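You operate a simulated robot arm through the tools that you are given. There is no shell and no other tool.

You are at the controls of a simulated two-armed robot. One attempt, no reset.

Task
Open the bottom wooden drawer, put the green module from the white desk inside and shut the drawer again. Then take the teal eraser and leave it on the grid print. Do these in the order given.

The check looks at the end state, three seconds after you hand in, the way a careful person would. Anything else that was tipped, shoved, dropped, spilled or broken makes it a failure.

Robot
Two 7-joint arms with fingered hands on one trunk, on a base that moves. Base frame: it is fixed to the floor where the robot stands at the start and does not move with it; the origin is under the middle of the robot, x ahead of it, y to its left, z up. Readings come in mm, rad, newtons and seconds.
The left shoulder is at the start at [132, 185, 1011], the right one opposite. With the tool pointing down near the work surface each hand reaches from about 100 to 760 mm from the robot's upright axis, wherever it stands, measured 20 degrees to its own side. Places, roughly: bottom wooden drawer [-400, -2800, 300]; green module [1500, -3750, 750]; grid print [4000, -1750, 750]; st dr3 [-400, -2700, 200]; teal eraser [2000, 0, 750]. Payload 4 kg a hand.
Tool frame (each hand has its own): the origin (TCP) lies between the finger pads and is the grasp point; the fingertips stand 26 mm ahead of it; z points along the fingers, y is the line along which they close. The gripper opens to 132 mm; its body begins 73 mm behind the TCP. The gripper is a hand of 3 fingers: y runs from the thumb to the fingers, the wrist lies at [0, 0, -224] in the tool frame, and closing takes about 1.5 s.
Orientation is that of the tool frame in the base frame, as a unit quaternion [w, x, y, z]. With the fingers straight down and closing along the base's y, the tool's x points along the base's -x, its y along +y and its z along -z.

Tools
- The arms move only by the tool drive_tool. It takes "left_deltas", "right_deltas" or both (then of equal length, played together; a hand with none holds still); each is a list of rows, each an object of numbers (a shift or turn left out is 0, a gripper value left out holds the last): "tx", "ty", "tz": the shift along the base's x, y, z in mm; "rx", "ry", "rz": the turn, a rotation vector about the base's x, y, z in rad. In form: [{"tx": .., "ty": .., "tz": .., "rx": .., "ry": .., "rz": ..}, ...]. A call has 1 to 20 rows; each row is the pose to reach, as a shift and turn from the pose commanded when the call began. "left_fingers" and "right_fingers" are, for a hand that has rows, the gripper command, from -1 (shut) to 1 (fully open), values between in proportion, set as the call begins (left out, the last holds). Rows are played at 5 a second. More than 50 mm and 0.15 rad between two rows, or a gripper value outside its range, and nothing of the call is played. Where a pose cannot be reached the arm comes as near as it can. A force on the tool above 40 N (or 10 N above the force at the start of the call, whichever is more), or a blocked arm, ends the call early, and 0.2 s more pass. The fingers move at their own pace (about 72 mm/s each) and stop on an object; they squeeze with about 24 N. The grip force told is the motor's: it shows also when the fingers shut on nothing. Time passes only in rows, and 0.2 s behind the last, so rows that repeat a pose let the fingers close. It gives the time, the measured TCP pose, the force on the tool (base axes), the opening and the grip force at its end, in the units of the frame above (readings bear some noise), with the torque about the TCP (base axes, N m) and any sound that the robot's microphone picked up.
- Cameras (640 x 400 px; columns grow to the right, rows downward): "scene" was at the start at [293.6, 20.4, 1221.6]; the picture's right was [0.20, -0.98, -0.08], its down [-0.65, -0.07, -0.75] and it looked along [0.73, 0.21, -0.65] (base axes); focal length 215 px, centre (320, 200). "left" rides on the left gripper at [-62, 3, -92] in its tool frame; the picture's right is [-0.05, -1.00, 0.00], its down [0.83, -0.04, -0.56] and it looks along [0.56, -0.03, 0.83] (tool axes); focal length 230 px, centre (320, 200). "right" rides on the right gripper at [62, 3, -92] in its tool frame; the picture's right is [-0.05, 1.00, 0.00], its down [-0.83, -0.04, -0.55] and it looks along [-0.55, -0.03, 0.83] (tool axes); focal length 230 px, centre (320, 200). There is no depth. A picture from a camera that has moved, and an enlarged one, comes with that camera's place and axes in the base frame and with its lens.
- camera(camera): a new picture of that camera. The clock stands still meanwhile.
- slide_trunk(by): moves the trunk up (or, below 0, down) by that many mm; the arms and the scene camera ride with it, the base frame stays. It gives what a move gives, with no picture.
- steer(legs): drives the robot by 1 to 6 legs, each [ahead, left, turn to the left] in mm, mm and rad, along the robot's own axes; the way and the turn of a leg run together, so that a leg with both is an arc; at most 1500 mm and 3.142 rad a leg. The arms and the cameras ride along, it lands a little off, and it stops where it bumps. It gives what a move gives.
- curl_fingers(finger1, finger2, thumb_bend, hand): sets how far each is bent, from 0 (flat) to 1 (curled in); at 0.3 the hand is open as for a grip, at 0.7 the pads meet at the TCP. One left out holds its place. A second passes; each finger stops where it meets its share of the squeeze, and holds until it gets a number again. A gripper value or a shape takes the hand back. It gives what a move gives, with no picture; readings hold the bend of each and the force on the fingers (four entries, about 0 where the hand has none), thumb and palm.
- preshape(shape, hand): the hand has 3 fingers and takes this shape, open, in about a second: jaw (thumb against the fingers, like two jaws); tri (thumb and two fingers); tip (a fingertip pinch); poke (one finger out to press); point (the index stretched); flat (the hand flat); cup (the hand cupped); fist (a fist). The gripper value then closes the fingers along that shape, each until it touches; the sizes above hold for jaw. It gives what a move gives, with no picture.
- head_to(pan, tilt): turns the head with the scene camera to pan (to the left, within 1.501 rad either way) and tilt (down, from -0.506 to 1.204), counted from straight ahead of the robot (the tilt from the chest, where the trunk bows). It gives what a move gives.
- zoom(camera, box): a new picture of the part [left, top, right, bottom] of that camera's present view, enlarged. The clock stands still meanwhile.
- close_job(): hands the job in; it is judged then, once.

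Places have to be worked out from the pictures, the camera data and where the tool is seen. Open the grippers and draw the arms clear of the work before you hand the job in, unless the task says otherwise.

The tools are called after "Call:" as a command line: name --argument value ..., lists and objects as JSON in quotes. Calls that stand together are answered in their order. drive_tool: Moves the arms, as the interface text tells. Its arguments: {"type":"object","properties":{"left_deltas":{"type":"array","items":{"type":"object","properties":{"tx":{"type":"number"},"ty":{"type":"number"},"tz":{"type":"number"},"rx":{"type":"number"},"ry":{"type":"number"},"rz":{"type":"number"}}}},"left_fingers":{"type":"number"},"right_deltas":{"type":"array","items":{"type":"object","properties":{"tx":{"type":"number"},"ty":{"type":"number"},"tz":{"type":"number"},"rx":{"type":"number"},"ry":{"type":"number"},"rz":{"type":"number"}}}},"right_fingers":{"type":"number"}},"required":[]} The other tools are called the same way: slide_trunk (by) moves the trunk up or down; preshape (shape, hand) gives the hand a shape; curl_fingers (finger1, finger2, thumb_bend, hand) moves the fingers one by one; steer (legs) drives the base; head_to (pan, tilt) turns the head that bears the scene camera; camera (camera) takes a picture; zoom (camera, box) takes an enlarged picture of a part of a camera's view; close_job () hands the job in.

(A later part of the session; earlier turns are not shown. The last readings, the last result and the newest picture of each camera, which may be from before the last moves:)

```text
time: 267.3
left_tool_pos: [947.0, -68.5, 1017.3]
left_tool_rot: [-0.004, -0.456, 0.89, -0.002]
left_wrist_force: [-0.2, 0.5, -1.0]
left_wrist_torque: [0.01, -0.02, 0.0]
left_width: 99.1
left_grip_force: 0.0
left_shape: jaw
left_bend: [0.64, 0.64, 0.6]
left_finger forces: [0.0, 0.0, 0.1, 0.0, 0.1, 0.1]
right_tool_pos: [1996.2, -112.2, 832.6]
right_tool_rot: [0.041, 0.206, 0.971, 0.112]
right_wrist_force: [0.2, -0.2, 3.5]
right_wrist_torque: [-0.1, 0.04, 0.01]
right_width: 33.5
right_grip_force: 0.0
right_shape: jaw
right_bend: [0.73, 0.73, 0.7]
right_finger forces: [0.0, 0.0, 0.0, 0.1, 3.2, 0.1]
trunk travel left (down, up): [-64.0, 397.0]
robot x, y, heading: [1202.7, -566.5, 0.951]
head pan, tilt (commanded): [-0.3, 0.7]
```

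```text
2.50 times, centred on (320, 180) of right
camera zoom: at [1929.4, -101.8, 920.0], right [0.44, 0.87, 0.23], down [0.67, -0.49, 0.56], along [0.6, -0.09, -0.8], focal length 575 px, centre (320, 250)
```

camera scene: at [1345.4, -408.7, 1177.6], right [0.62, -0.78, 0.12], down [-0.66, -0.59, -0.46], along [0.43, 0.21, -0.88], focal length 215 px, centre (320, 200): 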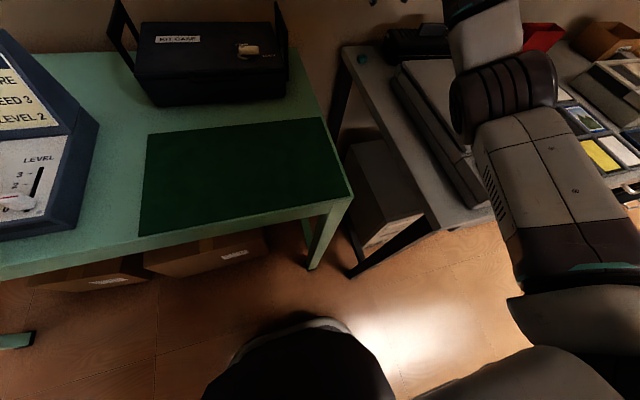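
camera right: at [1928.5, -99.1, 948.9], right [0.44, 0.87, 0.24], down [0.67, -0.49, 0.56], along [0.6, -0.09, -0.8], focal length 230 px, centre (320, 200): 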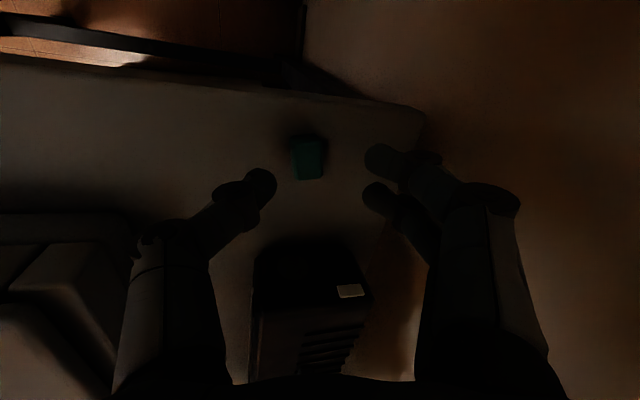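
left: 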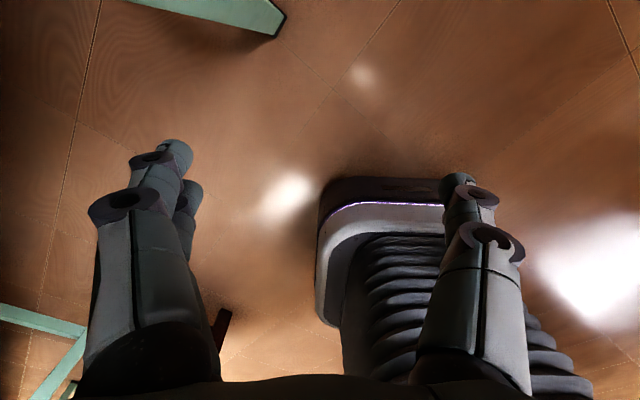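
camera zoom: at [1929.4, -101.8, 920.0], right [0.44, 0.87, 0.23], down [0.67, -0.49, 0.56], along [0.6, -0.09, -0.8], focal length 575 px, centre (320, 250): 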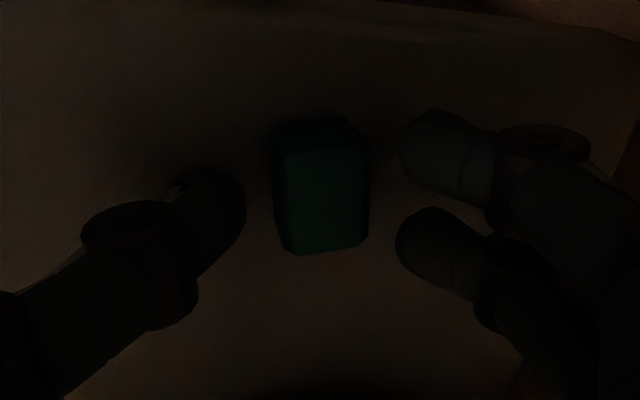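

The eraser is about 3.5 mm off along the finger-pair direction; I shift to centre it, then close with the thumb just skimming the desk.

Call:
drive_tool --right_deltas '[{"tx": -3, "ty": 1.5, "tz": 0}, {"tx": -3, "ty": 1.5, "tz": -1}]'

Call:
drive_tool --right_deltas '[{"tz": 0}, {"tz": 0}, {"tz": 0}, {"tz": 0}, {"tz": 0}, {"tz": 0}, {"tz": 0}]' --right_fingers -1

Call:
zoom --camera "right" --box '[220, 100, 420, 260]'

```text
time: 267.9
left_tool_pos: [947.5, -69.6, 1017.6]
left_tool_rot: [-0.004, -0.456, 0.89, -0.002]
left_wrist_force: [-0.5, 0.7, -0.2]
left_wrist_torque: [0.0, -0.01, -0.03]
left_width: 99.5
left_grip_force: 0.0
left_shape: jaw
left_bend: [0.64, 0.64, 0.6]
left_finger forces: [0.0, 0.1, 0.0, 0.0, 0.0, 0.0]
right_tool_pos: [1992.4, -112.3, 831.4]
right_tool_rot: [0.042, 0.205, 0.972, 0.111]
right_wrist_force: [1.7, -1.1, 4.8]
right_wrist_torque: [-0.12, 0.02, 0.01]
right_width: 33.0
right_grip_force: 0.1
right_shape: jaw
right_bend: [0.73, 0.73, 0.71]
right_finger forces: [0.0, 0.0, 0.0, 0.0, 5.0, 0.0]
trunk travel left (down, up): [-64.0, 397.0]
robot x, y, heading: [1200.4, -569.2, 0.946]
head pan, tilt (commanded): [-0.3, 0.7]
```

```text
time: 269.5
left_tool_pos: [946.0, -69.6, 1016.1]
left_tool_rot: [-0.004, -0.457, 0.89, -0.002]
left_wrist_force: [-0.7, 0.6, -0.4]
left_wrist_torque: [0.0, 0.02, 0.0]
left_width: 99.6
left_grip_force: 0.2
left_shape: jaw
left_bend: [0.64, 0.64, 0.6]
left_finger forces: [0.1, 0.1, 0.0, 0.0, 0.0, 0.1]
right_tool_pos: [1992.9, -111.7, 831.5]
right_tool_rot: [0.041, 0.205, 0.972, 0.111]
right_wrist_force: [-0.3, -0.9, 4.2]
right_wrist_torque: [-0.1, 0.05, -0.02]
right_width: 17.0
right_grip_force: 24.1
right_shape: jaw
right_bend: [0.71, 0.71, 0.71]
right_finger forces: [10.4, 10.5, 0.0, 0.1, 22.7, 0.0]
trunk travel left (down, up): [-64.0, 397.0]
robot x, y, heading: [1196.9, -568.2, 0.95]
head pan, tilt (commanded): [-0.3, 0.7]
```

```text
2.50 times, centred on (320, 180) of right
camera zoom: at [1925.7, -101.1, 918.9], right [0.44, 0.87, 0.23], down [0.67, -0.49, 0.56], along [0.6, -0.09, -0.8], focal length 575 px, centre (320, 250)
```

zoom: 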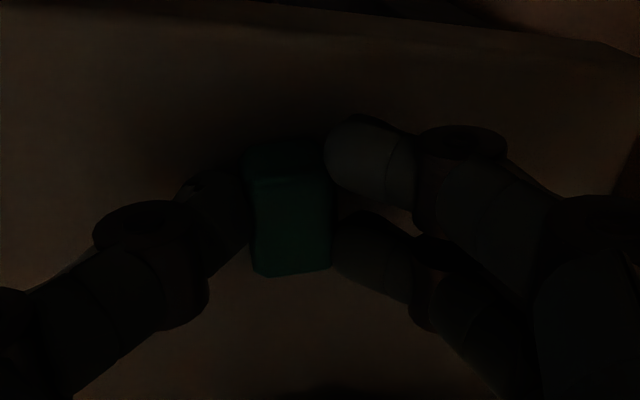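

Balanced grip on the eraser (10.4/10.5 N vs 22.7 N, width 17 mm). I lift slowly.

Call:
drive_tool --right_deltas '[{"tz": 8}, {"tz": 20}, {"tz": 45}, {"tz": 85}, {"tz": 125}, {"tz": 165}, {"tz": 180}]'

Call:
camera --camera "right"

```text
time: 271.1
left_tool_pos: [945.8, -68.3, 1016.7]
left_tool_rot: [-0.004, -0.457, 0.89, -0.002]
left_wrist_force: [0.3, 0.5, -0.4]
left_wrist_torque: [0.01, -0.02, -0.01]
left_width: 99.4
left_grip_force: 0.1
left_shape: jaw
left_bend: [0.64, 0.64, 0.6]
left_finger forces: [0.0, 0.1, 0.0, 0.0, 0.0, 0.1]
right_tool_pos: [1995.3, -110.5, 1012.8]
right_tool_rot: [0.04, 0.205, 0.972, 0.11]
right_wrist_force: [-1.3, -0.2, -0.4]
right_wrist_torque: [-0.02, -0.02, 0.03]
right_width: 17.0
right_grip_force: 24.3
right_shape: jaw
right_bend: [0.71, 0.71, 0.71]
right_finger forces: [10.4, 10.5, 0.0, 0.0, 20.8, 0.0]
trunk travel left (down, up): [-64.0, 397.0]
robot x, y, heading: [1200.8, -568.0, 0.943]
head pan, tilt (commanded): [-0.3, 0.7]
```

```text
taken
camera right: at [1928.3, -100.6, 1099.2], right [0.44, 0.87, 0.23], down [0.67, -0.49, 0.56], along [0.6, -0.09, -0.8], focal length 230 px, centre (320, 200)
```

right: 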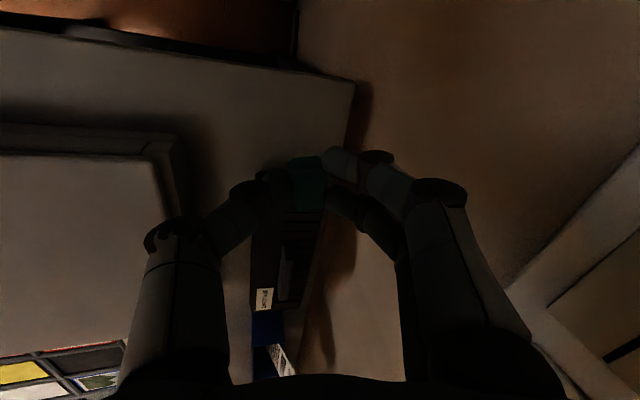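

The eraser is held. I back away from the desk and sidestep right along the wall aisle toward the grid print.

Call:
steer --legs '[[-600, 0, 0], [0, -1200, 0.02]]'

Call:
head_to --pan -0.5 --tilt 0.2

Call:
camera --camera "scene"

```text
time: 280.3
left_tool_pos: [1614.7, -1258.4, 1017.3]
left_tool_rot: [-0.004, -0.457, 0.889, -0.001]
left_wrist_force: [1.0, 0.0, -0.3]
left_wrist_torque: [-0.02, -0.01, 0.01]
left_width: 99.1
left_grip_force: 0.1
left_shape: jaw
left_bend: [0.64, 0.64, 0.6]
left_finger forces: [0.0, 0.0, 0.0, 0.0, 0.0, 0.1]
right_tool_pos: [2663.6, -1298.8, 1011.4]
right_tool_rot: [0.041, 0.205, 0.972, 0.11]
right_wrist_force: [0.1, -0.7, 0.1]
right_wrist_torque: [0.01, 0.02, 0.01]
right_width: 16.9
right_grip_force: 24.0
right_shape: jaw
right_bend: [0.71, 0.71, 0.71]
right_finger forces: [10.4, 10.4, 0.0, 0.1, 20.8, 0.0]
trunk travel left (down, up): [-64.0, 397.0]
robot x, y, heading: [1869.0, -1758.2, 0.949]
head pan, tilt (commanded): [-0.3, 0.7]
```

```text
time: 281.2
left_tool_pos: [1616.0, -1258.0, 1017.3]
left_tool_rot: [-0.004, -0.457, 0.89, -0.001]
left_wrist_force: [0.1, 0.1, 0.4]
left_wrist_torque: [0.0, 0.01, 0.03]
left_width: 99.3
left_grip_force: 0.1
left_shape: jaw
left_bend: [0.64, 0.64, 0.6]
left_finger forces: [0.0, 0.0, 0.0, 0.0, 0.0, 0.0]
right_tool_pos: [2663.0, -1298.3, 1010.6]
right_tool_rot: [0.042, 0.205, 0.972, 0.111]
right_wrist_force: [0.4, -0.1, -0.8]
right_wrist_torque: [0.03, 0.01, 0.03]
right_width: 16.4
right_grip_force: 24.1
right_shape: jaw
right_bend: [0.71, 0.71, 0.71]
right_finger forces: [10.5, 10.5, 0.0, 0.0, 20.8, 0.0]
trunk travel left (down, up): [-64.0, 397.0]
robot x, y, heading: [1868.9, -1760.1, 0.952]
head pan, tilt (commanded): [-0.499, 0.201]
```

```text
taken
camera scene: at [2081.9, -1539.1, 1219.1], right [0.46, -0.87, 0.19], down [-0.39, -0.39, -0.83], along [0.8, 0.31, -0.52], focal length 215 px, centre (320, 200)
```

scene: 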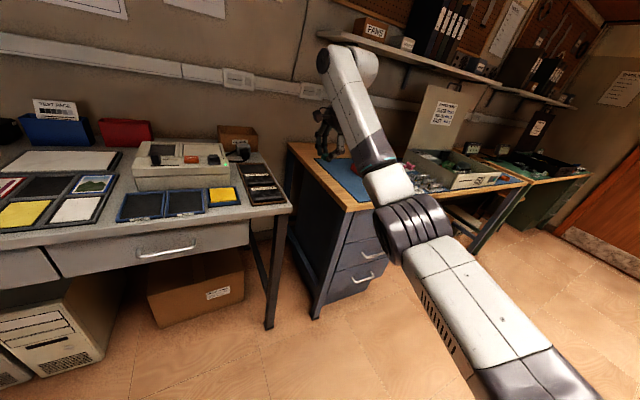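

I'm passing the grey desk; the wood desks with shelves are next. I sidestep further right and look again.

Call:
steer --legs '[[0, -750, 0.01]]'

Call:
head_to --pan -0.7 --tilt 0.3

Call:
camera --camera "scene"

Call:
head_to --pan -0.1 --tilt 0.3

Call:
camera --camera "scene"

```text
time: 285.2
left_tool_pos: [2209.4, -1688.0, 1016.7]
left_tool_rot: [-0.004, -0.469, 0.883, -0.001]
left_wrist_force: [-0.8, -0.8, -0.4]
left_wrist_torque: [0.02, -0.02, 0.01]
left_width: 99.4
left_grip_force: 0.1
left_shape: jaw
left_bend: [0.64, 0.64, 0.6]
left_finger forces: [0.0, 0.1, 0.0, 0.1, 0.1, 0.0]
right_tool_pos: [3258.5, -1701.3, 1010.7]
right_tool_rot: [0.04, 0.191, 0.974, 0.112]
right_wrist_force: [0.0, 0.1, -0.6]
right_wrist_torque: [0.01, 0.05, 0.0]
right_width: 16.6
right_grip_force: 24.2
right_shape: jaw
right_bend: [0.71, 0.71, 0.71]
right_finger forces: [10.4, 10.5, 0.1, 0.0, 20.8, 0.0]
trunk travel left (down, up): [-64.0, 397.0]
robot x, y, heading: [2474.0, -2181.8, 0.975]
head pan, tilt (commanded): [-0.499, 0.201]
```

```text
time: 285.9
left_tool_pos: [2208.7, -1687.8, 1017.6]
left_tool_rot: [-0.004, -0.469, 0.883, -0.002]
left_wrist_force: [0.2, 0.7, -0.3]
left_wrist_torque: [-0.01, 0.01, -0.01]
left_width: 98.9
left_grip_force: 0.0
left_shape: jaw
left_bend: [0.64, 0.64, 0.6]
left_finger forces: [0.0, 0.0, 0.0, 0.0, 0.2, 0.1]
right_tool_pos: [3258.2, -1700.6, 1011.5]
right_tool_rot: [0.039, 0.191, 0.974, 0.112]
right_wrist_force: [-0.3, 0.4, -0.5]
right_wrist_torque: [0.01, -0.01, 0.04]
right_width: 16.8
right_grip_force: 24.2
right_shape: jaw
right_bend: [0.71, 0.71, 0.71]
right_finger forces: [10.4, 10.4, 0.1, 0.0, 20.9, 0.1]
trunk travel left (down, up): [-64.0, 397.0]
robot x, y, heading: [2475.4, -2181.1, 0.977]
head pan, tilt (commanded): [-0.7, 0.3]
```

```text
taken
camera scene: at [2688.6, -1975.9, 1214.7], right [0.3, -0.92, 0.25], down [-0.48, -0.37, -0.79], along [0.82, 0.12, -0.56], focal length 215 px, centre (320, 200)
```

scene: 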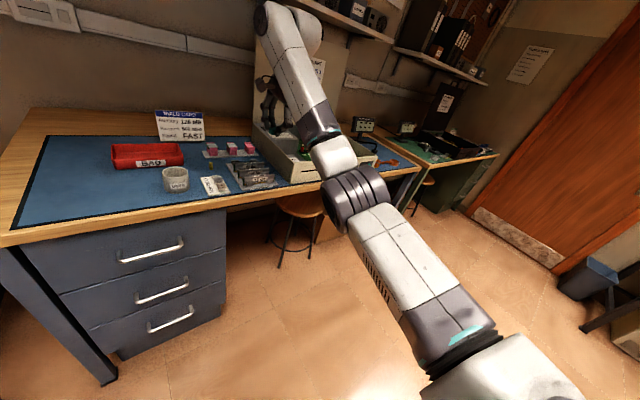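

```text
time: 286.9
left_tool_pos: [2209.1, -1688.8, 1016.4]
left_tool_rot: [-0.003, -0.468, 0.884, -0.002]
left_wrist_force: [1.2, -0.4, -0.1]
left_wrist_torque: [0.02, 0.02, -0.03]
left_width: 99.1
left_grip_force: 0.1
left_shape: jaw
left_bend: [0.64, 0.64, 0.6]
left_finger forces: [0.0, 0.0, 0.1, 0.0, 0.0, 0.0]
right_tool_pos: [3258.5, -1700.8, 1012.1]
right_tool_rot: [0.04, 0.192, 0.974, 0.113]
right_wrist_force: [-0.7, -0.4, -0.1]
right_wrist_torque: [-0.03, 0.03, 0.03]
right_width: 16.7
right_grip_force: 24.0
right_shape: jaw
right_bend: [0.71, 0.71, 0.71]
right_finger forces: [10.5, 10.3, 0.0, 0.1, 20.7, 0.0]
trunk travel left (down, up): [-64.0, 397.0]
robot x, y, heading: [2477.3, -2180.0, 0.977]
head pan, tilt (commanded): [-0.099, 0.3]
```

```text
taken
camera scene: at [2657.7, -1931.2, 1206.3], right [0.77, -0.63, 0.04], down [-0.39, -0.52, -0.76], along [0.51, 0.58, -0.64], focal length 215 px, centre (320, 200)
```

scene: 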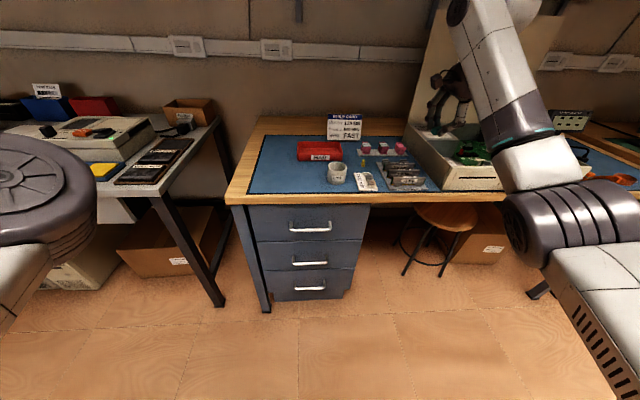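

Held eraser is safe. I back off 150 mm, correct heading, and continue right to reach the desk where the grid print should be.

Call:
steer --legs '[[-150, 0, -0.03], [0, -620, 0.01]]'

Call:
head_to --pan -0.3 --tilt 0.3

Call:
camera --camera "scene"

Call:
zoom --camera "scene" --box '[200, 80, 440, 230]'

```text
time: 291.3
left_tool_pos: [2623.1, -2146.4, 1018.1]
left_tool_rot: [-0.003, -0.453, 0.891, -0.001]
left_wrist_force: [-0.4, -0.3, 0.3]
left_wrist_torque: [0.05, 0.01, -0.01]
left_width: 99.3
left_grip_force: 0.1
left_shape: jaw
left_bend: [0.64, 0.64, 0.6]
left_finger forces: [0.0, 0.1, 0.0, 0.0, 0.1, 0.0]
right_tool_pos: [3670.9, -2197.1, 1012.0]
right_tool_rot: [0.041, 0.209, 0.971, 0.112]
right_wrist_force: [0.2, 0.1, 0.5]
right_wrist_torque: [0.01, 0.01, 0.02]
right_width: 16.8
right_grip_force: 23.9
right_shape: jaw
right_bend: [0.71, 0.71, 0.71]
right_finger forces: [10.4, 10.5, 0.0, 0.1, 20.8, 0.0]
trunk travel left (down, up): [-64.0, 397.0]
robot x, y, heading: [2875.7, -2650.0, 0.939]
head pan, tilt (commanded): [-0.099, 0.3]
```

```text
time: 292.0
left_tool_pos: [2621.9, -2147.5, 1016.7]
left_tool_rot: [-0.004, -0.454, 0.891, -0.001]
left_wrist_force: [-0.4, -0.6, -0.3]
left_wrist_torque: [0.01, 0.02, -0.01]
left_width: 99.1
left_grip_force: 0.0
left_shape: jaw
left_bend: [0.64, 0.64, 0.6]
left_finger forces: [0.0, 0.1, 0.1, 0.0, 0.0, 0.1]
right_tool_pos: [3670.6, -2197.5, 1011.5]
right_tool_rot: [0.041, 0.209, 0.971, 0.11]
right_wrist_force: [-0.4, -0.5, 0.1]
right_wrist_torque: [-0.02, 0.0, -0.02]
right_width: 16.8
right_grip_force: 23.8
right_shape: jaw
right_bend: [0.71, 0.71, 0.71]
right_finger forces: [10.5, 10.4, 0.0, 0.0, 20.9, 0.0]
trunk travel left (down, up): [-64.0, 397.0]
robot x, y, heading: [2873.6, -2645.6, 0.939]
head pan, tilt (commanded): [-0.3, 0.3]
```

```text
taken
camera scene: at [3074.4, -2419.1, 1207.8], right [0.61, -0.78, 0.12], down [-0.44, -0.46, -0.77], along [0.66, 0.42, -0.63], focal length 215 px, centre (320, 200)
```

scene: 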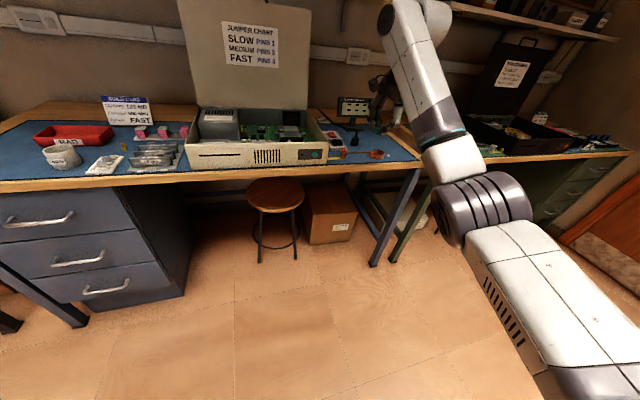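

```text
2.67 times, centred on (320, 155) of scene
camera zoom: at [3074.4, -2419.1, 1207.8], right [0.61, -0.78, 0.12], down [-0.44, -0.46, -0.77], along [0.66, 0.42, -0.63], focal length 573 px, centre (320, 320)
```

zoom: 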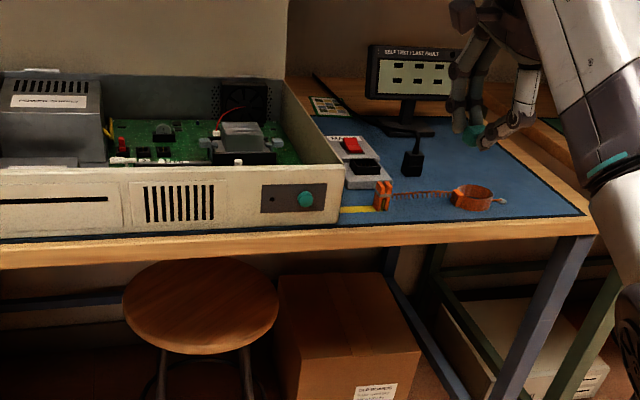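

The grid print is the small sheet at the back of the wood desk, between the beige computer case and the little monitor, at about (4063,-1725). I raise the hand, shift right and move closer for a better look.

Call:
drive_tool --right_deltas '[{"tz": 25}, {"tz": 50}]'

Call:
steer --legs '[[0, -80, 0.005], [300, 0, 0]]'

Call:
camera --camera "right"

Call:
camera --camera "scene"

```text
time: 292.6
left_tool_pos: [2621.9, -2147.9, 1016.7]
left_tool_rot: [-0.003, -0.453, 0.892, -0.003]
left_wrist_force: [-0.1, 0.3, 0.5]
left_wrist_torque: [-0.01, -0.02, 0.0]
left_width: 99.2
left_grip_force: 0.1
left_shape: jaw
left_bend: [0.64, 0.64, 0.6]
left_finger forces: [0.1, 0.0, 0.0, 0.0, 0.0, 0.0]
right_tool_pos: [3667.0, -2195.9, 1064.3]
right_tool_rot: [0.042, 0.209, 0.971, 0.111]
right_wrist_force: [0.0, -1.1, -0.5]
right_wrist_torque: [0.04, 0.02, -0.01]
right_width: 16.8
right_grip_force: 24.1
right_shape: jaw
right_bend: [0.71, 0.71, 0.71]
right_finger forces: [10.4, 10.4, 0.1, 0.0, 20.9, 0.0]
trunk travel left (down, up): [-64.0, 397.0]
robot x, y, heading: [2871.7, -2650.2, 0.939]
head pan, tilt (commanded): [-0.3, 0.3]
```

```text
time: 295.3
left_tool_pos: [2864.5, -1949.2, 1017.7]
left_tool_rot: [-0.004, -0.455, 0.89, -0.003]
left_wrist_force: [-0.7, 0.5, -0.7]
left_wrist_torque: [0.03, 0.0, -0.01]
left_width: 99.2
left_grip_force: 0.1
left_shape: jaw
left_bend: [0.64, 0.64, 0.6]
left_finger forces: [0.0, 0.0, 0.1, 0.0, 0.0, 0.0]
right_tool_pos: [3911.3, -1995.7, 1064.7]
right_tool_rot: [0.041, 0.206, 0.971, 0.111]
right_wrist_force: [0.7, 0.1, 1.1]
right_wrist_torque: [-0.01, 0.0, 0.01]
right_width: 16.9
right_grip_force: 24.0
right_shape: jaw
right_bend: [0.71, 0.71, 0.71]
right_finger forces: [10.4, 10.4, 0.0, 0.0, 20.8, 0.0]
trunk travel left (down, up): [-64.0, 397.0]
robot x, y, heading: [3115.2, -2449.2, 0.945]
head pan, tilt (commanded): [-0.3, 0.3]
```

```text
taken
camera right: at [3844.6, -1984.9, 1151.9], right [0.44, 0.87, 0.23], down [0.67, -0.49, 0.56], along [0.6, -0.09, -0.8], focal length 230 px, centre (320, 200)
```

right: 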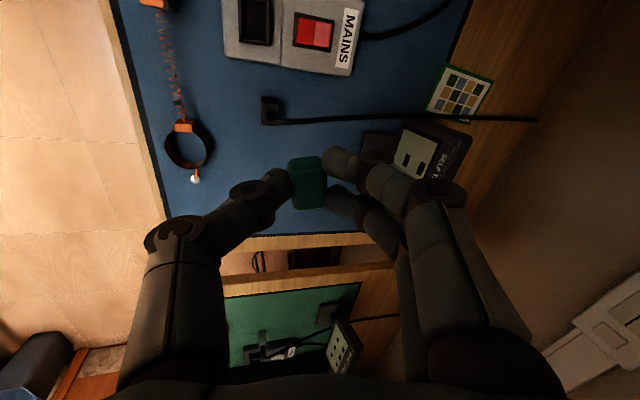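

```text
taken
camera scene: at [3318.4, -2220.7, 1207.8], right [0.61, -0.78, 0.12], down [-0.44, -0.46, -0.77], along [0.65, 0.42, -0.63], focal length 215 px, centre (320, 200)
```

scene: 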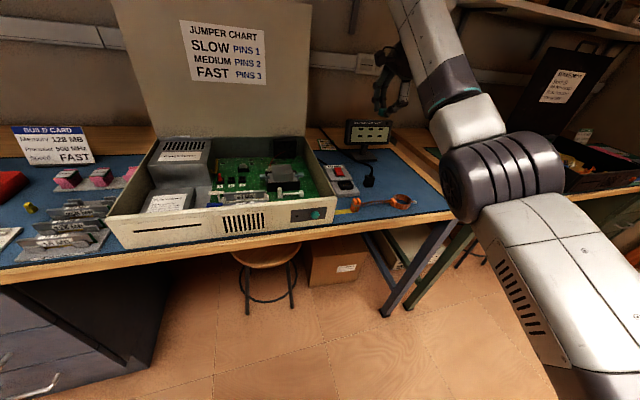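

The hand camera now shows the grid print clearly at (460,93), between the MAINS switch and the small monitor. I zoom in to locate it.

Call:
zoom --camera "right" --box '[340, 30, 560, 200]'

Call:
zoom --camera "scene" --box '[290, 100, 450, 220]'

```text
2.35 times, centred on (450, 115) of right
camera zoom: at [3844.6, -1984.9, 1151.9], right [0.44, 0.87, 0.23], down [0.67, -0.49, 0.56], along [0.6, -0.09, -0.8], focal length 541 px, centre (14, 400)
```

zoom: 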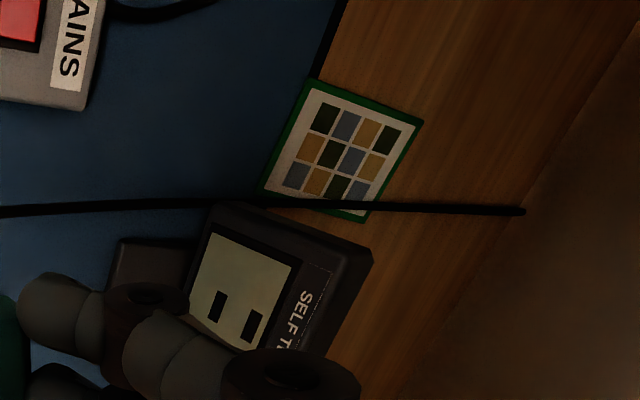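

```text
3.33 times, centred on (370, 160) of scene
camera zoom: at [3318.4, -2220.7, 1207.8], right [0.61, -0.78, 0.12], down [-0.44, -0.46, -0.77], along [0.65, 0.42, -0.63], focal length 716 px, centre (153, 333)
```

zoom: 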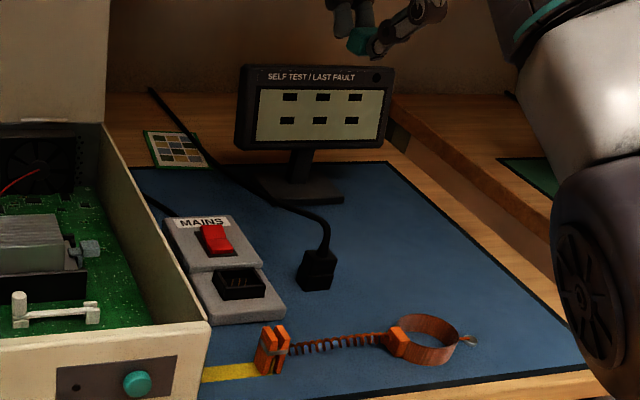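

The print (about 103×71 mm) is centred at (4062,-1732), z≈801, and the monitor's left edge is close by on the right. I aim slightly back-left of the print centre; first I move the hand 40 mm left and the base 200 mm ahead at safe height.

Call:
drive_tool --right_deltas '[{"tx": -16, "ty": 12}, {"tx": -32, "ty": 23}]'

Call:
steer --legs '[[200, 0, 0]]'

Call:
camera --camera "right"

Call:
camera --camera "scene"

```text
time: 295.9
left_tool_pos: [2865.7, -1950.5, 1017.1]
left_tool_rot: [-0.004, -0.455, 0.89, -0.001]
left_wrist_force: [-1.1, -1.2, -0.4]
left_wrist_torque: [0.01, 0.03, 0.0]
left_width: 99.1
left_grip_force: 0.0
left_shape: jaw
left_bend: [0.64, 0.64, 0.6]
left_finger forces: [0.1, 0.0, 0.0, 0.1, 0.0, 0.1]
right_tool_pos: [3879.2, -1971.7, 1065.0]
right_tool_rot: [0.041, 0.206, 0.971, 0.113]
right_wrist_force: [-0.2, 0.1, 0.3]
right_wrist_torque: [0.01, -0.01, -0.01]
right_width: 16.9
right_grip_force: 24.2
right_shape: jaw
right_bend: [0.71, 0.71, 0.71]
right_finger forces: [10.4, 10.4, 0.0, 0.0, 20.8, 0.1]
trunk travel left (down, up): [-64.0, 397.0]
robot x, y, heading: [3117.7, -2452.7, 0.951]
head pan, tilt (commanded): [-0.3, 0.3]
```

```text
time: 297.5
left_tool_pos: [2984.5, -1787.7, 1017.4]
left_tool_rot: [-0.004, -0.455, 0.891, -0.002]
left_wrist_force: [-0.3, 0.0, 0.1]
left_wrist_torque: [-0.05, -0.03, 0.04]
left_width: 99.2
left_grip_force: 0.1
left_shape: jaw
left_bend: [0.64, 0.64, 0.6]
left_finger forces: [0.0, 0.0, 0.0, 0.0, 0.0, 0.1]
right_tool_pos: [3997.3, -1808.8, 1064.4]
right_tool_rot: [0.042, 0.207, 0.971, 0.11]
right_wrist_force: [-0.2, 0.9, -0.7]
right_wrist_torque: [0.02, -0.01, 0.01]
right_width: 16.8
right_grip_force: 24.3
right_shape: jaw
right_bend: [0.71, 0.71, 0.71]
right_finger forces: [10.4, 10.4, 0.0, 0.1, 20.8, 0.1]
trunk travel left (down, up): [-64.0, 397.0]
robot x, y, heading: [3236.4, -2282.9, 0.938]
head pan, tilt (commanded): [-0.3, 0.3]
```

```text
taken
camera right: at [3931.4, -1798.1, 1152.5], right [0.44, 0.87, 0.23], down [0.67, -0.49, 0.56], along [0.6, -0.09, -0.8], focal length 230 px, centre (320, 200)
```

right: 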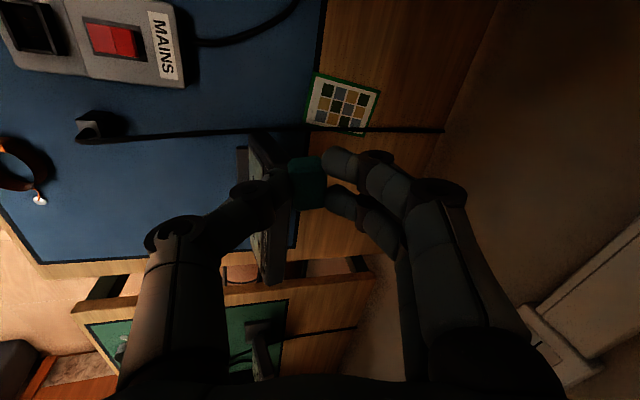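

```text
taken
camera scene: at [3437.2, -2057.1, 1207.8], right [0.61, -0.78, 0.12], down [-0.44, -0.46, -0.77], along [0.65, 0.42, -0.63], focal length 215 px, centre (320, 200)
```

scene: 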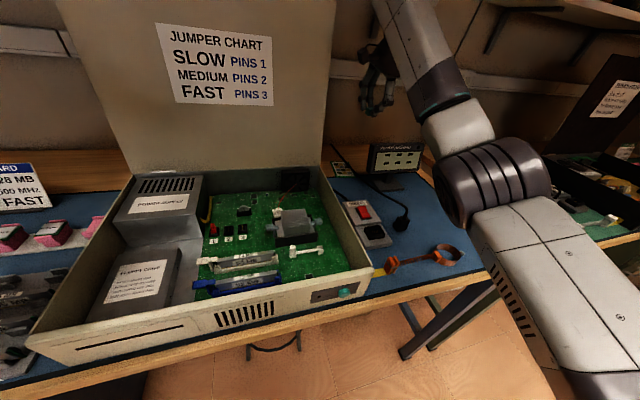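

The print is now ahead of the hand with the monitor just to the right and below. I zoom for a precise fix before the last advance.

Call:
zoom --camera "right" --box '[220, 50, 420, 180]'

```text
3.08 times, centred on (320, 115) of right
camera zoom: at [3931.4, -1798.1, 1152.5], right [0.44, 0.87, 0.23], down [0.67, -0.49, 0.56], along [0.6, -0.09, -0.8], focal length 708 px, centre (320, 462)
```

zoom: 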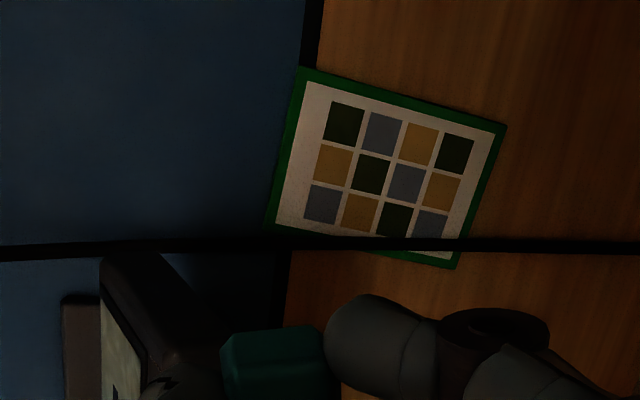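

Target fix is consistent; hand-to-monitor clearance should be about 25 mm. I advance the base 100 mm.

Call:
steer --legs '[[100, 0, 0]]'

Call:
camera --camera "right"

Call:
camera --camera "scene"

```text
time: 298.7
left_tool_pos: [3042.1, -1708.3, 1016.7]
left_tool_rot: [-0.003, -0.455, 0.89, -0.002]
left_wrist_force: [0.8, 0.8, 0.7]
left_wrist_torque: [0.01, 0.03, 0.03]
left_width: 99.0
left_grip_force: 0.1
left_shape: jaw
left_bend: [0.64, 0.64, 0.6]
left_finger forces: [0.0, 0.0, 0.0, 0.0, 0.1, 0.0]
right_tool_pos: [4057.2, -1729.6, 1064.7]
right_tool_rot: [0.042, 0.207, 0.971, 0.111]
right_wrist_force: [-0.7, 0.6, 0.0]
right_wrist_torque: [-0.01, 0.02, -0.02]
right_width: 16.7
right_grip_force: 24.1
right_shape: jaw
right_bend: [0.71, 0.71, 0.71]
right_finger forces: [10.4, 10.4, 0.1, 0.0, 20.7, 0.0]
trunk travel left (down, up): [-64.0, 397.0]
robot x, y, heading: [3291.1, -2210.3, 0.945]
head pan, tilt (commanded): [-0.3, 0.3]
```

```text
taken
camera right: at [3988.9, -1718.9, 1152.2], right [0.44, 0.87, 0.23], down [0.67, -0.49, 0.56], along [0.6, -0.09, -0.8], focal length 230 px, centre (320, 200)
```

right: 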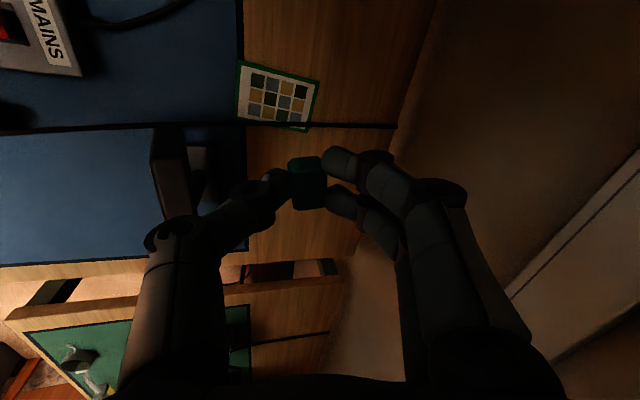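

```text
taken
camera scene: at [3494.6, -1977.9, 1207.7], right [0.61, -0.78, 0.12], down [-0.44, -0.46, -0.77], along [0.65, 0.42, -0.63], focal length 215 px, centre (320, 200)
```

scene: 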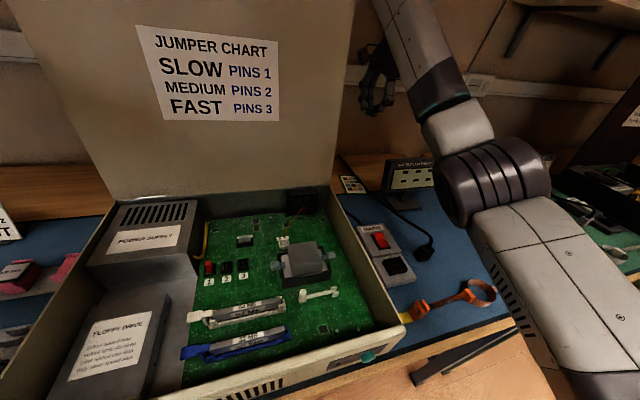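

The hand is above the target spot. I descend to z≈880 and check again.

Call:
drive_tool --right_deltas '[{"tx": -1, "ty": 1, "tz": -40}, {"tx": -2, "ty": 2, "tz": -80}, {"tx": -2, "ty": 3, "tz": -120}, {"tx": -2, "ty": 3, "tz": -155}, {"tx": -2, "ty": 3, "tz": -185}]'

Call:
camera --camera "right"

Call:
zoom --camera "scene" --box '[320, 60, 500, 210]'

```text
time: 299.9
left_tool_pos: [3042.7, -1707.1, 1017.2]
left_tool_rot: [-0.004, -0.454, 0.891, -0.002]
left_wrist_force: [0.1, -0.5, -0.2]
left_wrist_torque: [0.0, 0.03, -0.02]
left_width: 99.0
left_grip_force: 0.0
left_shape: jaw
left_bend: [0.64, 0.64, 0.6]
left_finger forces: [0.1, 0.0, 0.0, 0.0, 0.1, 0.0]
right_tool_pos: [4053.3, -1728.0, 880.1]
right_tool_rot: [0.042, 0.207, 0.971, 0.111]
right_wrist_force: [-0.5, -0.3, -0.3]
right_wrist_torque: [-0.01, 0.03, -0.01]
right_width: 16.7
right_grip_force: 24.0
right_shape: jaw
right_bend: [0.71, 0.71, 0.71]
right_finger forces: [10.4, 10.3, 0.1, 0.0, 20.7, 0.0]
trunk travel left (down, up): [-64.0, 397.0]
robot x, y, heading: [3292.5, -2203.7, 0.946]
head pan, tilt (commanded): [-0.3, 0.3]
```

```text
taken
camera right: at [3987.2, -1717.6, 966.3], right [0.44, 0.87, 0.23], down [0.67, -0.49, 0.56], along [0.6, -0.09, -0.8], focal length 230 px, centre (320, 200)
```

right: 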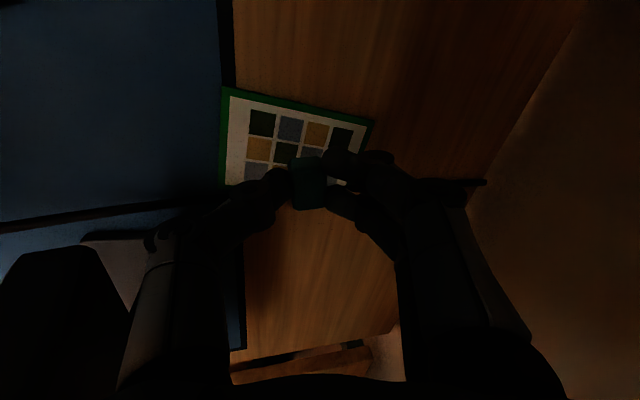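

```text
2.67 times, centred on (410, 135) of scene
camera zoom: at [3494.7, -1978.2, 1207.6], right [0.61, -0.78, 0.12], down [-0.44, -0.46, -0.77], along [0.65, 0.42, -0.63], focal length 573 px, centre (80, 373)
```

zoom: 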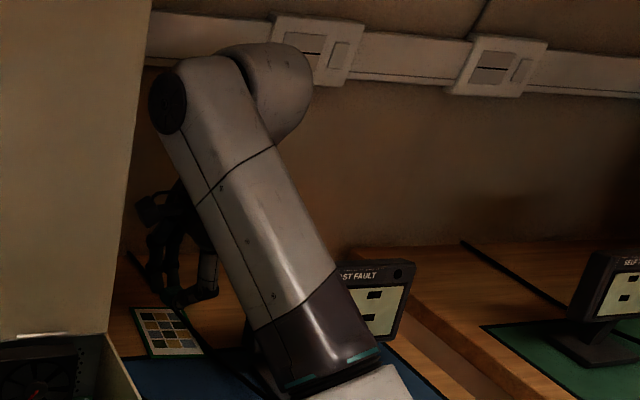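

The eraser will land well inside the print, clear of the cable. I lower gently toward contact.

Call:
drive_tool --right_deltas '[{"tz": -20}, {"tz": -32}, {"tz": -38}, {"tz": -42}, {"tz": -45}]'

Call:
camera --camera "right"

```text
time: 301.1
left_tool_pos: [3039.6, -1709.8, 1018.3]
left_tool_rot: [-0.003, -0.455, 0.89, -0.001]
left_wrist_force: [-0.1, 0.4, -0.3]
left_wrist_torque: [-0.03, 0.0, -0.02]
left_width: 99.3
left_grip_force: 0.1
left_shape: jaw
left_bend: [0.64, 0.64, 0.6]
left_finger forces: [0.0, 0.1, 0.0, 0.0, 0.0, 0.0]
right_tool_pos: [4051.0, -1728.7, 840.5]
right_tool_rot: [0.043, 0.207, 0.971, 0.115]
right_wrist_force: [-1.0, 0.1, 0.1]
right_wrist_torque: [0.02, 0.02, -0.01]
right_width: 16.6
right_grip_force: 24.1
right_shape: jaw
right_bend: [0.71, 0.71, 0.71]
right_finger forces: [10.4, 10.3, 0.1, 0.0, 20.6, 0.0]
trunk travel left (down, up): [-64.0, 397.0]
robot x, y, heading: [3293.3, -2208.6, 0.945]
head pan, tilt (commanded): [-0.3, 0.3]
```

```text
taken
camera right: at [3984.6, -1717.9, 927.4], right [0.44, 0.87, 0.24], down [0.67, -0.49, 0.56], along [0.6, -0.09, -0.79], focal length 230 px, centre (320, 200)
```

right: 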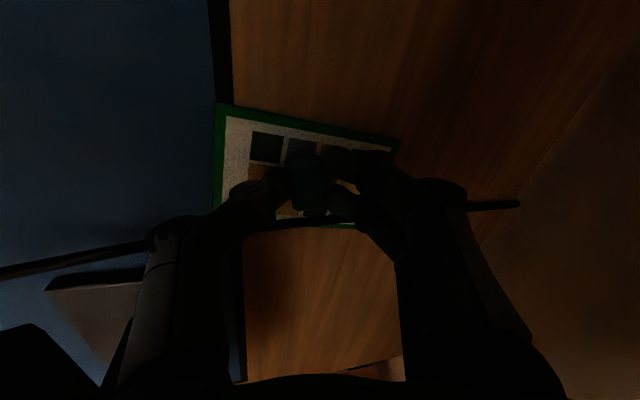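

No contact yet at z≈840. I continue down in small steps until the eraser touches.

Call:
drive_tool --right_deltas '[{"tz": -2}, {"tz": -4}, {"tz": -4}]'

```text
time: 301.9
left_tool_pos: [3037.5, -1711.8, 1017.3]
left_tool_rot: [-0.001, -0.454, 0.891, -0.001]
left_wrist_force: [-0.9, -0.1, -0.1]
left_wrist_torque: [-0.01, 0.01, 0.0]
left_width: 99.1
left_grip_force: 0.2
left_shape: jaw
left_bend: [0.64, 0.64, 0.6]
left_finger forces: [0.1, 0.1, 0.1, 0.1, 0.0, 0.1]
right_tool_pos: [4049.6, -1731.0, 837.7]
right_tool_rot: [0.044, 0.207, 0.971, 0.114]
right_wrist_force: [0.2, -0.1, 0.3]
right_wrist_torque: [-0.02, 0.02, 0.01]
right_width: 17.0
right_grip_force: 23.9
right_shape: jaw
right_bend: [0.71, 0.71, 0.71]
right_finger forces: [10.3, 10.3, 0.0, 0.0, 20.7, 0.0]
trunk travel left (down, up): [-64.0, 397.0]
robot x, y, heading: [3290.1, -2205.1, 0.94]
head pan, tilt (commanded): [-0.3, 0.3]
```

The left hand's reading has shifted a few mm, which suggests the base is being pushed back by something touching the arm. I stop and look carefully.

Call:
camera --camera "scene"

Call:
zoom --camera "scene" --box '[320, 60, 560, 270]'

```text
taken
camera scene: at [3490.3, -1983.1, 1209.9], right [0.61, -0.78, 0.11], down [-0.44, -0.46, -0.77], along [0.66, 0.42, -0.62], focal length 215 px, centre (320, 200)
```

scene: 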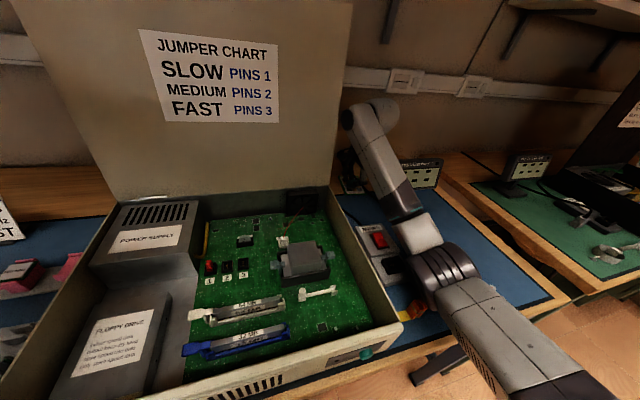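

```text
1.90 times, centred on (440, 165) of scene
camera zoom: at [3490.3, -1983.1, 1209.9], right [0.61, -0.78, 0.11], down [-0.44, -0.46, -0.77], along [0.66, 0.42, -0.62], focal length 409 px, centre (91, 267)
```

zoom: 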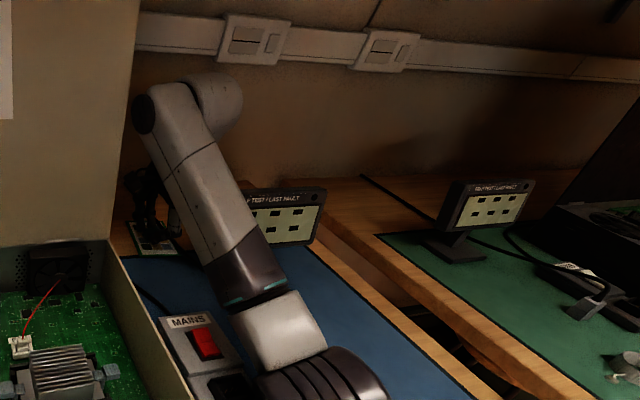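

The elbow is very near the orange wrist-strap clamp at the desk edge (clamp top ≈858), so it may be resting on it. I raise the hand right away and inspect.

Call:
drive_tool --right_deltas '[{"tz": 15}, {"tz": 40}, {"tz": 80}, {"tz": 120}, {"tz": 160}, {"tz": 200}]'

Call:
camera --camera "scene"

Call:
zoom --camera "scene" --box '[330, 140, 530, 340]'

```text
time: 303.3
left_tool_pos: [3039.6, -1707.6, 1016.8]
left_tool_rot: [-0.003, -0.454, 0.891, -0.002]
left_wrist_force: [-0.7, -0.1, -0.5]
left_wrist_torque: [0.01, 0.01, 0.01]
left_width: 99.3
left_grip_force: 0.0
left_shape: jaw
left_bend: [0.64, 0.64, 0.6]
left_finger forces: [0.0, 0.0, 0.0, 0.0, 0.0, 0.1]
right_tool_pos: [4052.9, -1728.2, 1034.3]
right_tool_rot: [0.042, 0.207, 0.971, 0.111]
right_wrist_force: [0.6, -0.1, -0.4]
right_wrist_torque: [0.02, -0.01, 0.01]
right_width: 16.5
right_grip_force: 23.7
right_shape: jaw
right_bend: [0.71, 0.71, 0.71]
right_finger forces: [10.4, 10.2, 0.0, 0.1, 20.5, 0.0]
trunk travel left (down, up): [-64.0, 397.0]
robot x, y, heading: [3295.8, -2207.5, 0.946]
head pan, tilt (commanded): [-0.3, 0.3]
```

```text
taken
camera scene: at [3492.6, -1978.7, 1208.3], right [0.61, -0.78, 0.12], down [-0.44, -0.46, -0.77], along [0.65, 0.42, -0.63], focal length 215 px, centre (320, 200)
```

scene: 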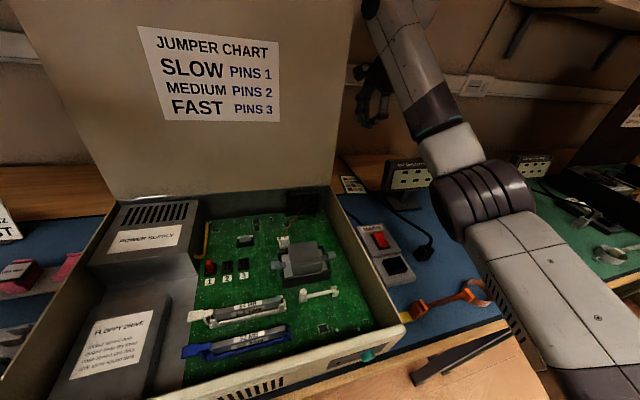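

```text
2.00 times, centred on (430, 240) of scene
camera zoom: at [3492.6, -1978.7, 1208.3], right [0.61, -0.78, 0.12], down [-0.44, -0.46, -0.77], along [0.65, 0.42, -0.63], focal length 430 px, centre (100, 120)
```

zoom: 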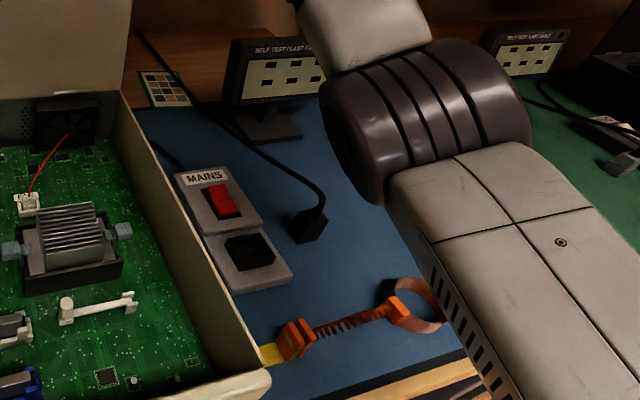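

Nothing appears displaced: the clamp and strap are at the same coordinates as before. I raise the trunk 80 mm so the elbow stays well above the clamp, and move the base 40 mm closer to keep reach.

Call:
slide_trunk --by 80

Call:
drive_tool --right_deltas '[{"tx": -12, "ty": -16, "tz": -30}, {"tx": -23, "ty": -32, "tz": -60}]'

Call:
steer --legs '[[40, 0, 0]]'

Call:
camera --camera "right"

Call:
camera --camera "scene"

```text
time: 304.4
left_tool_pos: [3042.5, -1707.6, 1095.9]
left_tool_rot: [-0.005, -0.455, 0.89, -0.002]
left_wrist_force: [-0.6, 0.8, -0.4]
left_wrist_torque: [-0.01, 0.01, -0.01]
left_width: 99.3
left_grip_force: 0.1
left_shape: jaw
left_bend: [0.64, 0.64, 0.6]
left_finger forces: [0.0, 0.0, 0.0, 0.0, 0.0, 0.1]
right_tool_pos: [4050.0, -1734.7, 1132.9]
right_tool_rot: [0.046, 0.206, 0.97, 0.122]
right_wrist_force: [0.3, -0.2, -0.6]
right_wrist_torque: [0.01, 0.01, -0.02]
right_width: 16.5
right_grip_force: 23.9
right_shape: jaw
right_bend: [0.71, 0.71, 0.71]
right_finger forces: [10.3, 10.2, 0.0, 0.0, 20.4, 0.0]
trunk travel left (down, up): [-144.0, 317.0]
robot x, y, heading: [3291.8, -2208.4, 0.944]
head pan, tilt (commanded): [-0.3, 0.3]
```

```text
time: 305.1
left_tool_pos: [3041.1, -1707.8, 1096.3]
left_tool_rot: [-0.004, -0.455, 0.891, -0.003]
left_wrist_force: [0.7, -0.7, -0.3]
left_wrist_torque: [-0.02, 0.01, 0.0]
left_width: 99.1
left_grip_force: 0.1
left_shape: jaw
left_bend: [0.64, 0.64, 0.6]
left_finger forces: [0.1, 0.0, 0.1, 0.0, 0.0, 0.0]
right_tool_pos: [4048.6, -1733.6, 1134.9]
right_tool_rot: [0.047, 0.206, 0.97, 0.122]
right_wrist_force: [0.8, 0.0, -0.2]
right_wrist_torque: [-0.01, -0.02, -0.03]
right_width: 16.3
right_grip_force: 24.6
right_shape: jaw
right_bend: [0.71, 0.71, 0.71]
right_finger forces: [10.3, 10.3, 0.1, 0.0, 20.5, 0.1]
right hand out of reach, approached as far as the arm can: row 1, 2
trunk travel left (down, up): [-144.0, 317.0]
robot x, y, heading: [3290.4, -2204.9, 0.944]
head pan, tilt (commanded): [-0.3, 0.3]
```

```text
time: 306.0
left_tool_pos: [3053.6, -1691.9, 1099.4]
left_tool_rot: [0.001, -0.452, 0.892, 0.0]
left_wrist_force: [0.3, -0.6, 0.0]
left_wrist_torque: [-0.03, -0.01, -0.01]
left_width: 99.1
left_grip_force: 0.1
left_shape: jaw
left_bend: [0.64, 0.64, 0.6]
left_finger forces: [0.1, 0.0, 0.0, 0.1, 0.1, 0.0]
right_tool_pos: [4055.5, -1727.4, 1141.7]
right_tool_rot: [0.049, 0.207, 0.969, 0.123]
right_wrist_force: [0.8, 0.5, 0.3]
right_wrist_torque: [0.0, 0.02, 0.0]
right_width: 16.6
right_grip_force: 24.0
right_shape: jaw
right_bend: [0.71, 0.71, 0.71]
right_finger forces: [10.6, 10.5, 0.1, 0.0, 21.1, 0.1]
trunk travel left (down, up): [-144.0, 317.0]
robot x, y, heading: [3307.4, -2188.6, 0.938]
head pan, tilt (commanded): [-0.3, 0.3]
stopped in leg 1: the robot was blocked; the commanded pose is now the measured one
```

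```text
taken
camera right: at [3986.7, -1717.1, 1227.8], right [0.44, 0.86, 0.26], down [0.66, -0.5, 0.56], along [0.61, -0.08, -0.79], focal length 230 px, centre (320, 200)
```

right: 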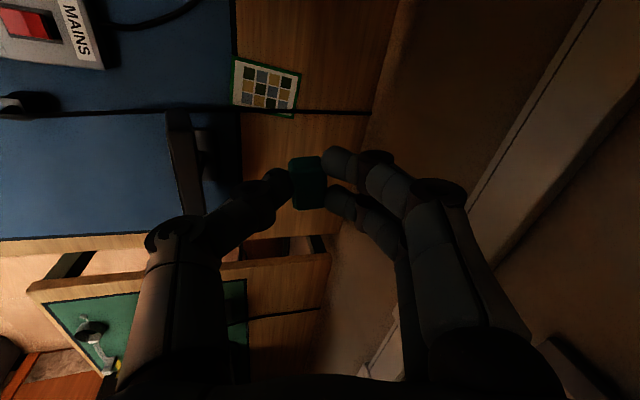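

```text
taken
camera scene: at [3457.1, -2028.7, 1333.8], right [0.6, -0.8, 0.07], down [-0.37, -0.36, -0.86], along [0.71, 0.49, -0.51], focal length 215 px, centre (320, 200)
```

scene: 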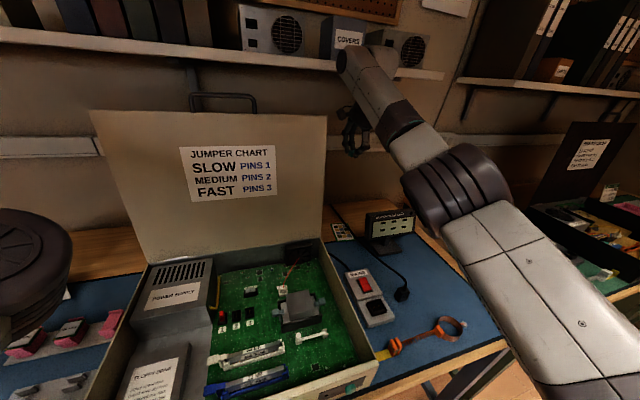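

The base move was blocked and the hand is higher than intended, close to the wall shelf. I zoom in on the wrist area before doing anything else.

Call:
zoom --camera "scene" --box '[230, 0, 470, 180]'

```text
2.22 times, centred on (350, 90) of scene
camera zoom: at [3457.1, -2028.7, 1333.8], right [0.6, -0.8, 0.07], down [-0.37, -0.36, -0.86], along [0.71, 0.49, -0.51], focal length 478 px, centre (253, 444)
```

zoom: 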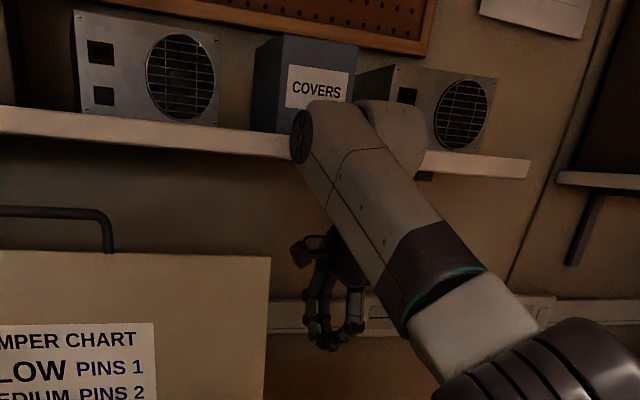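

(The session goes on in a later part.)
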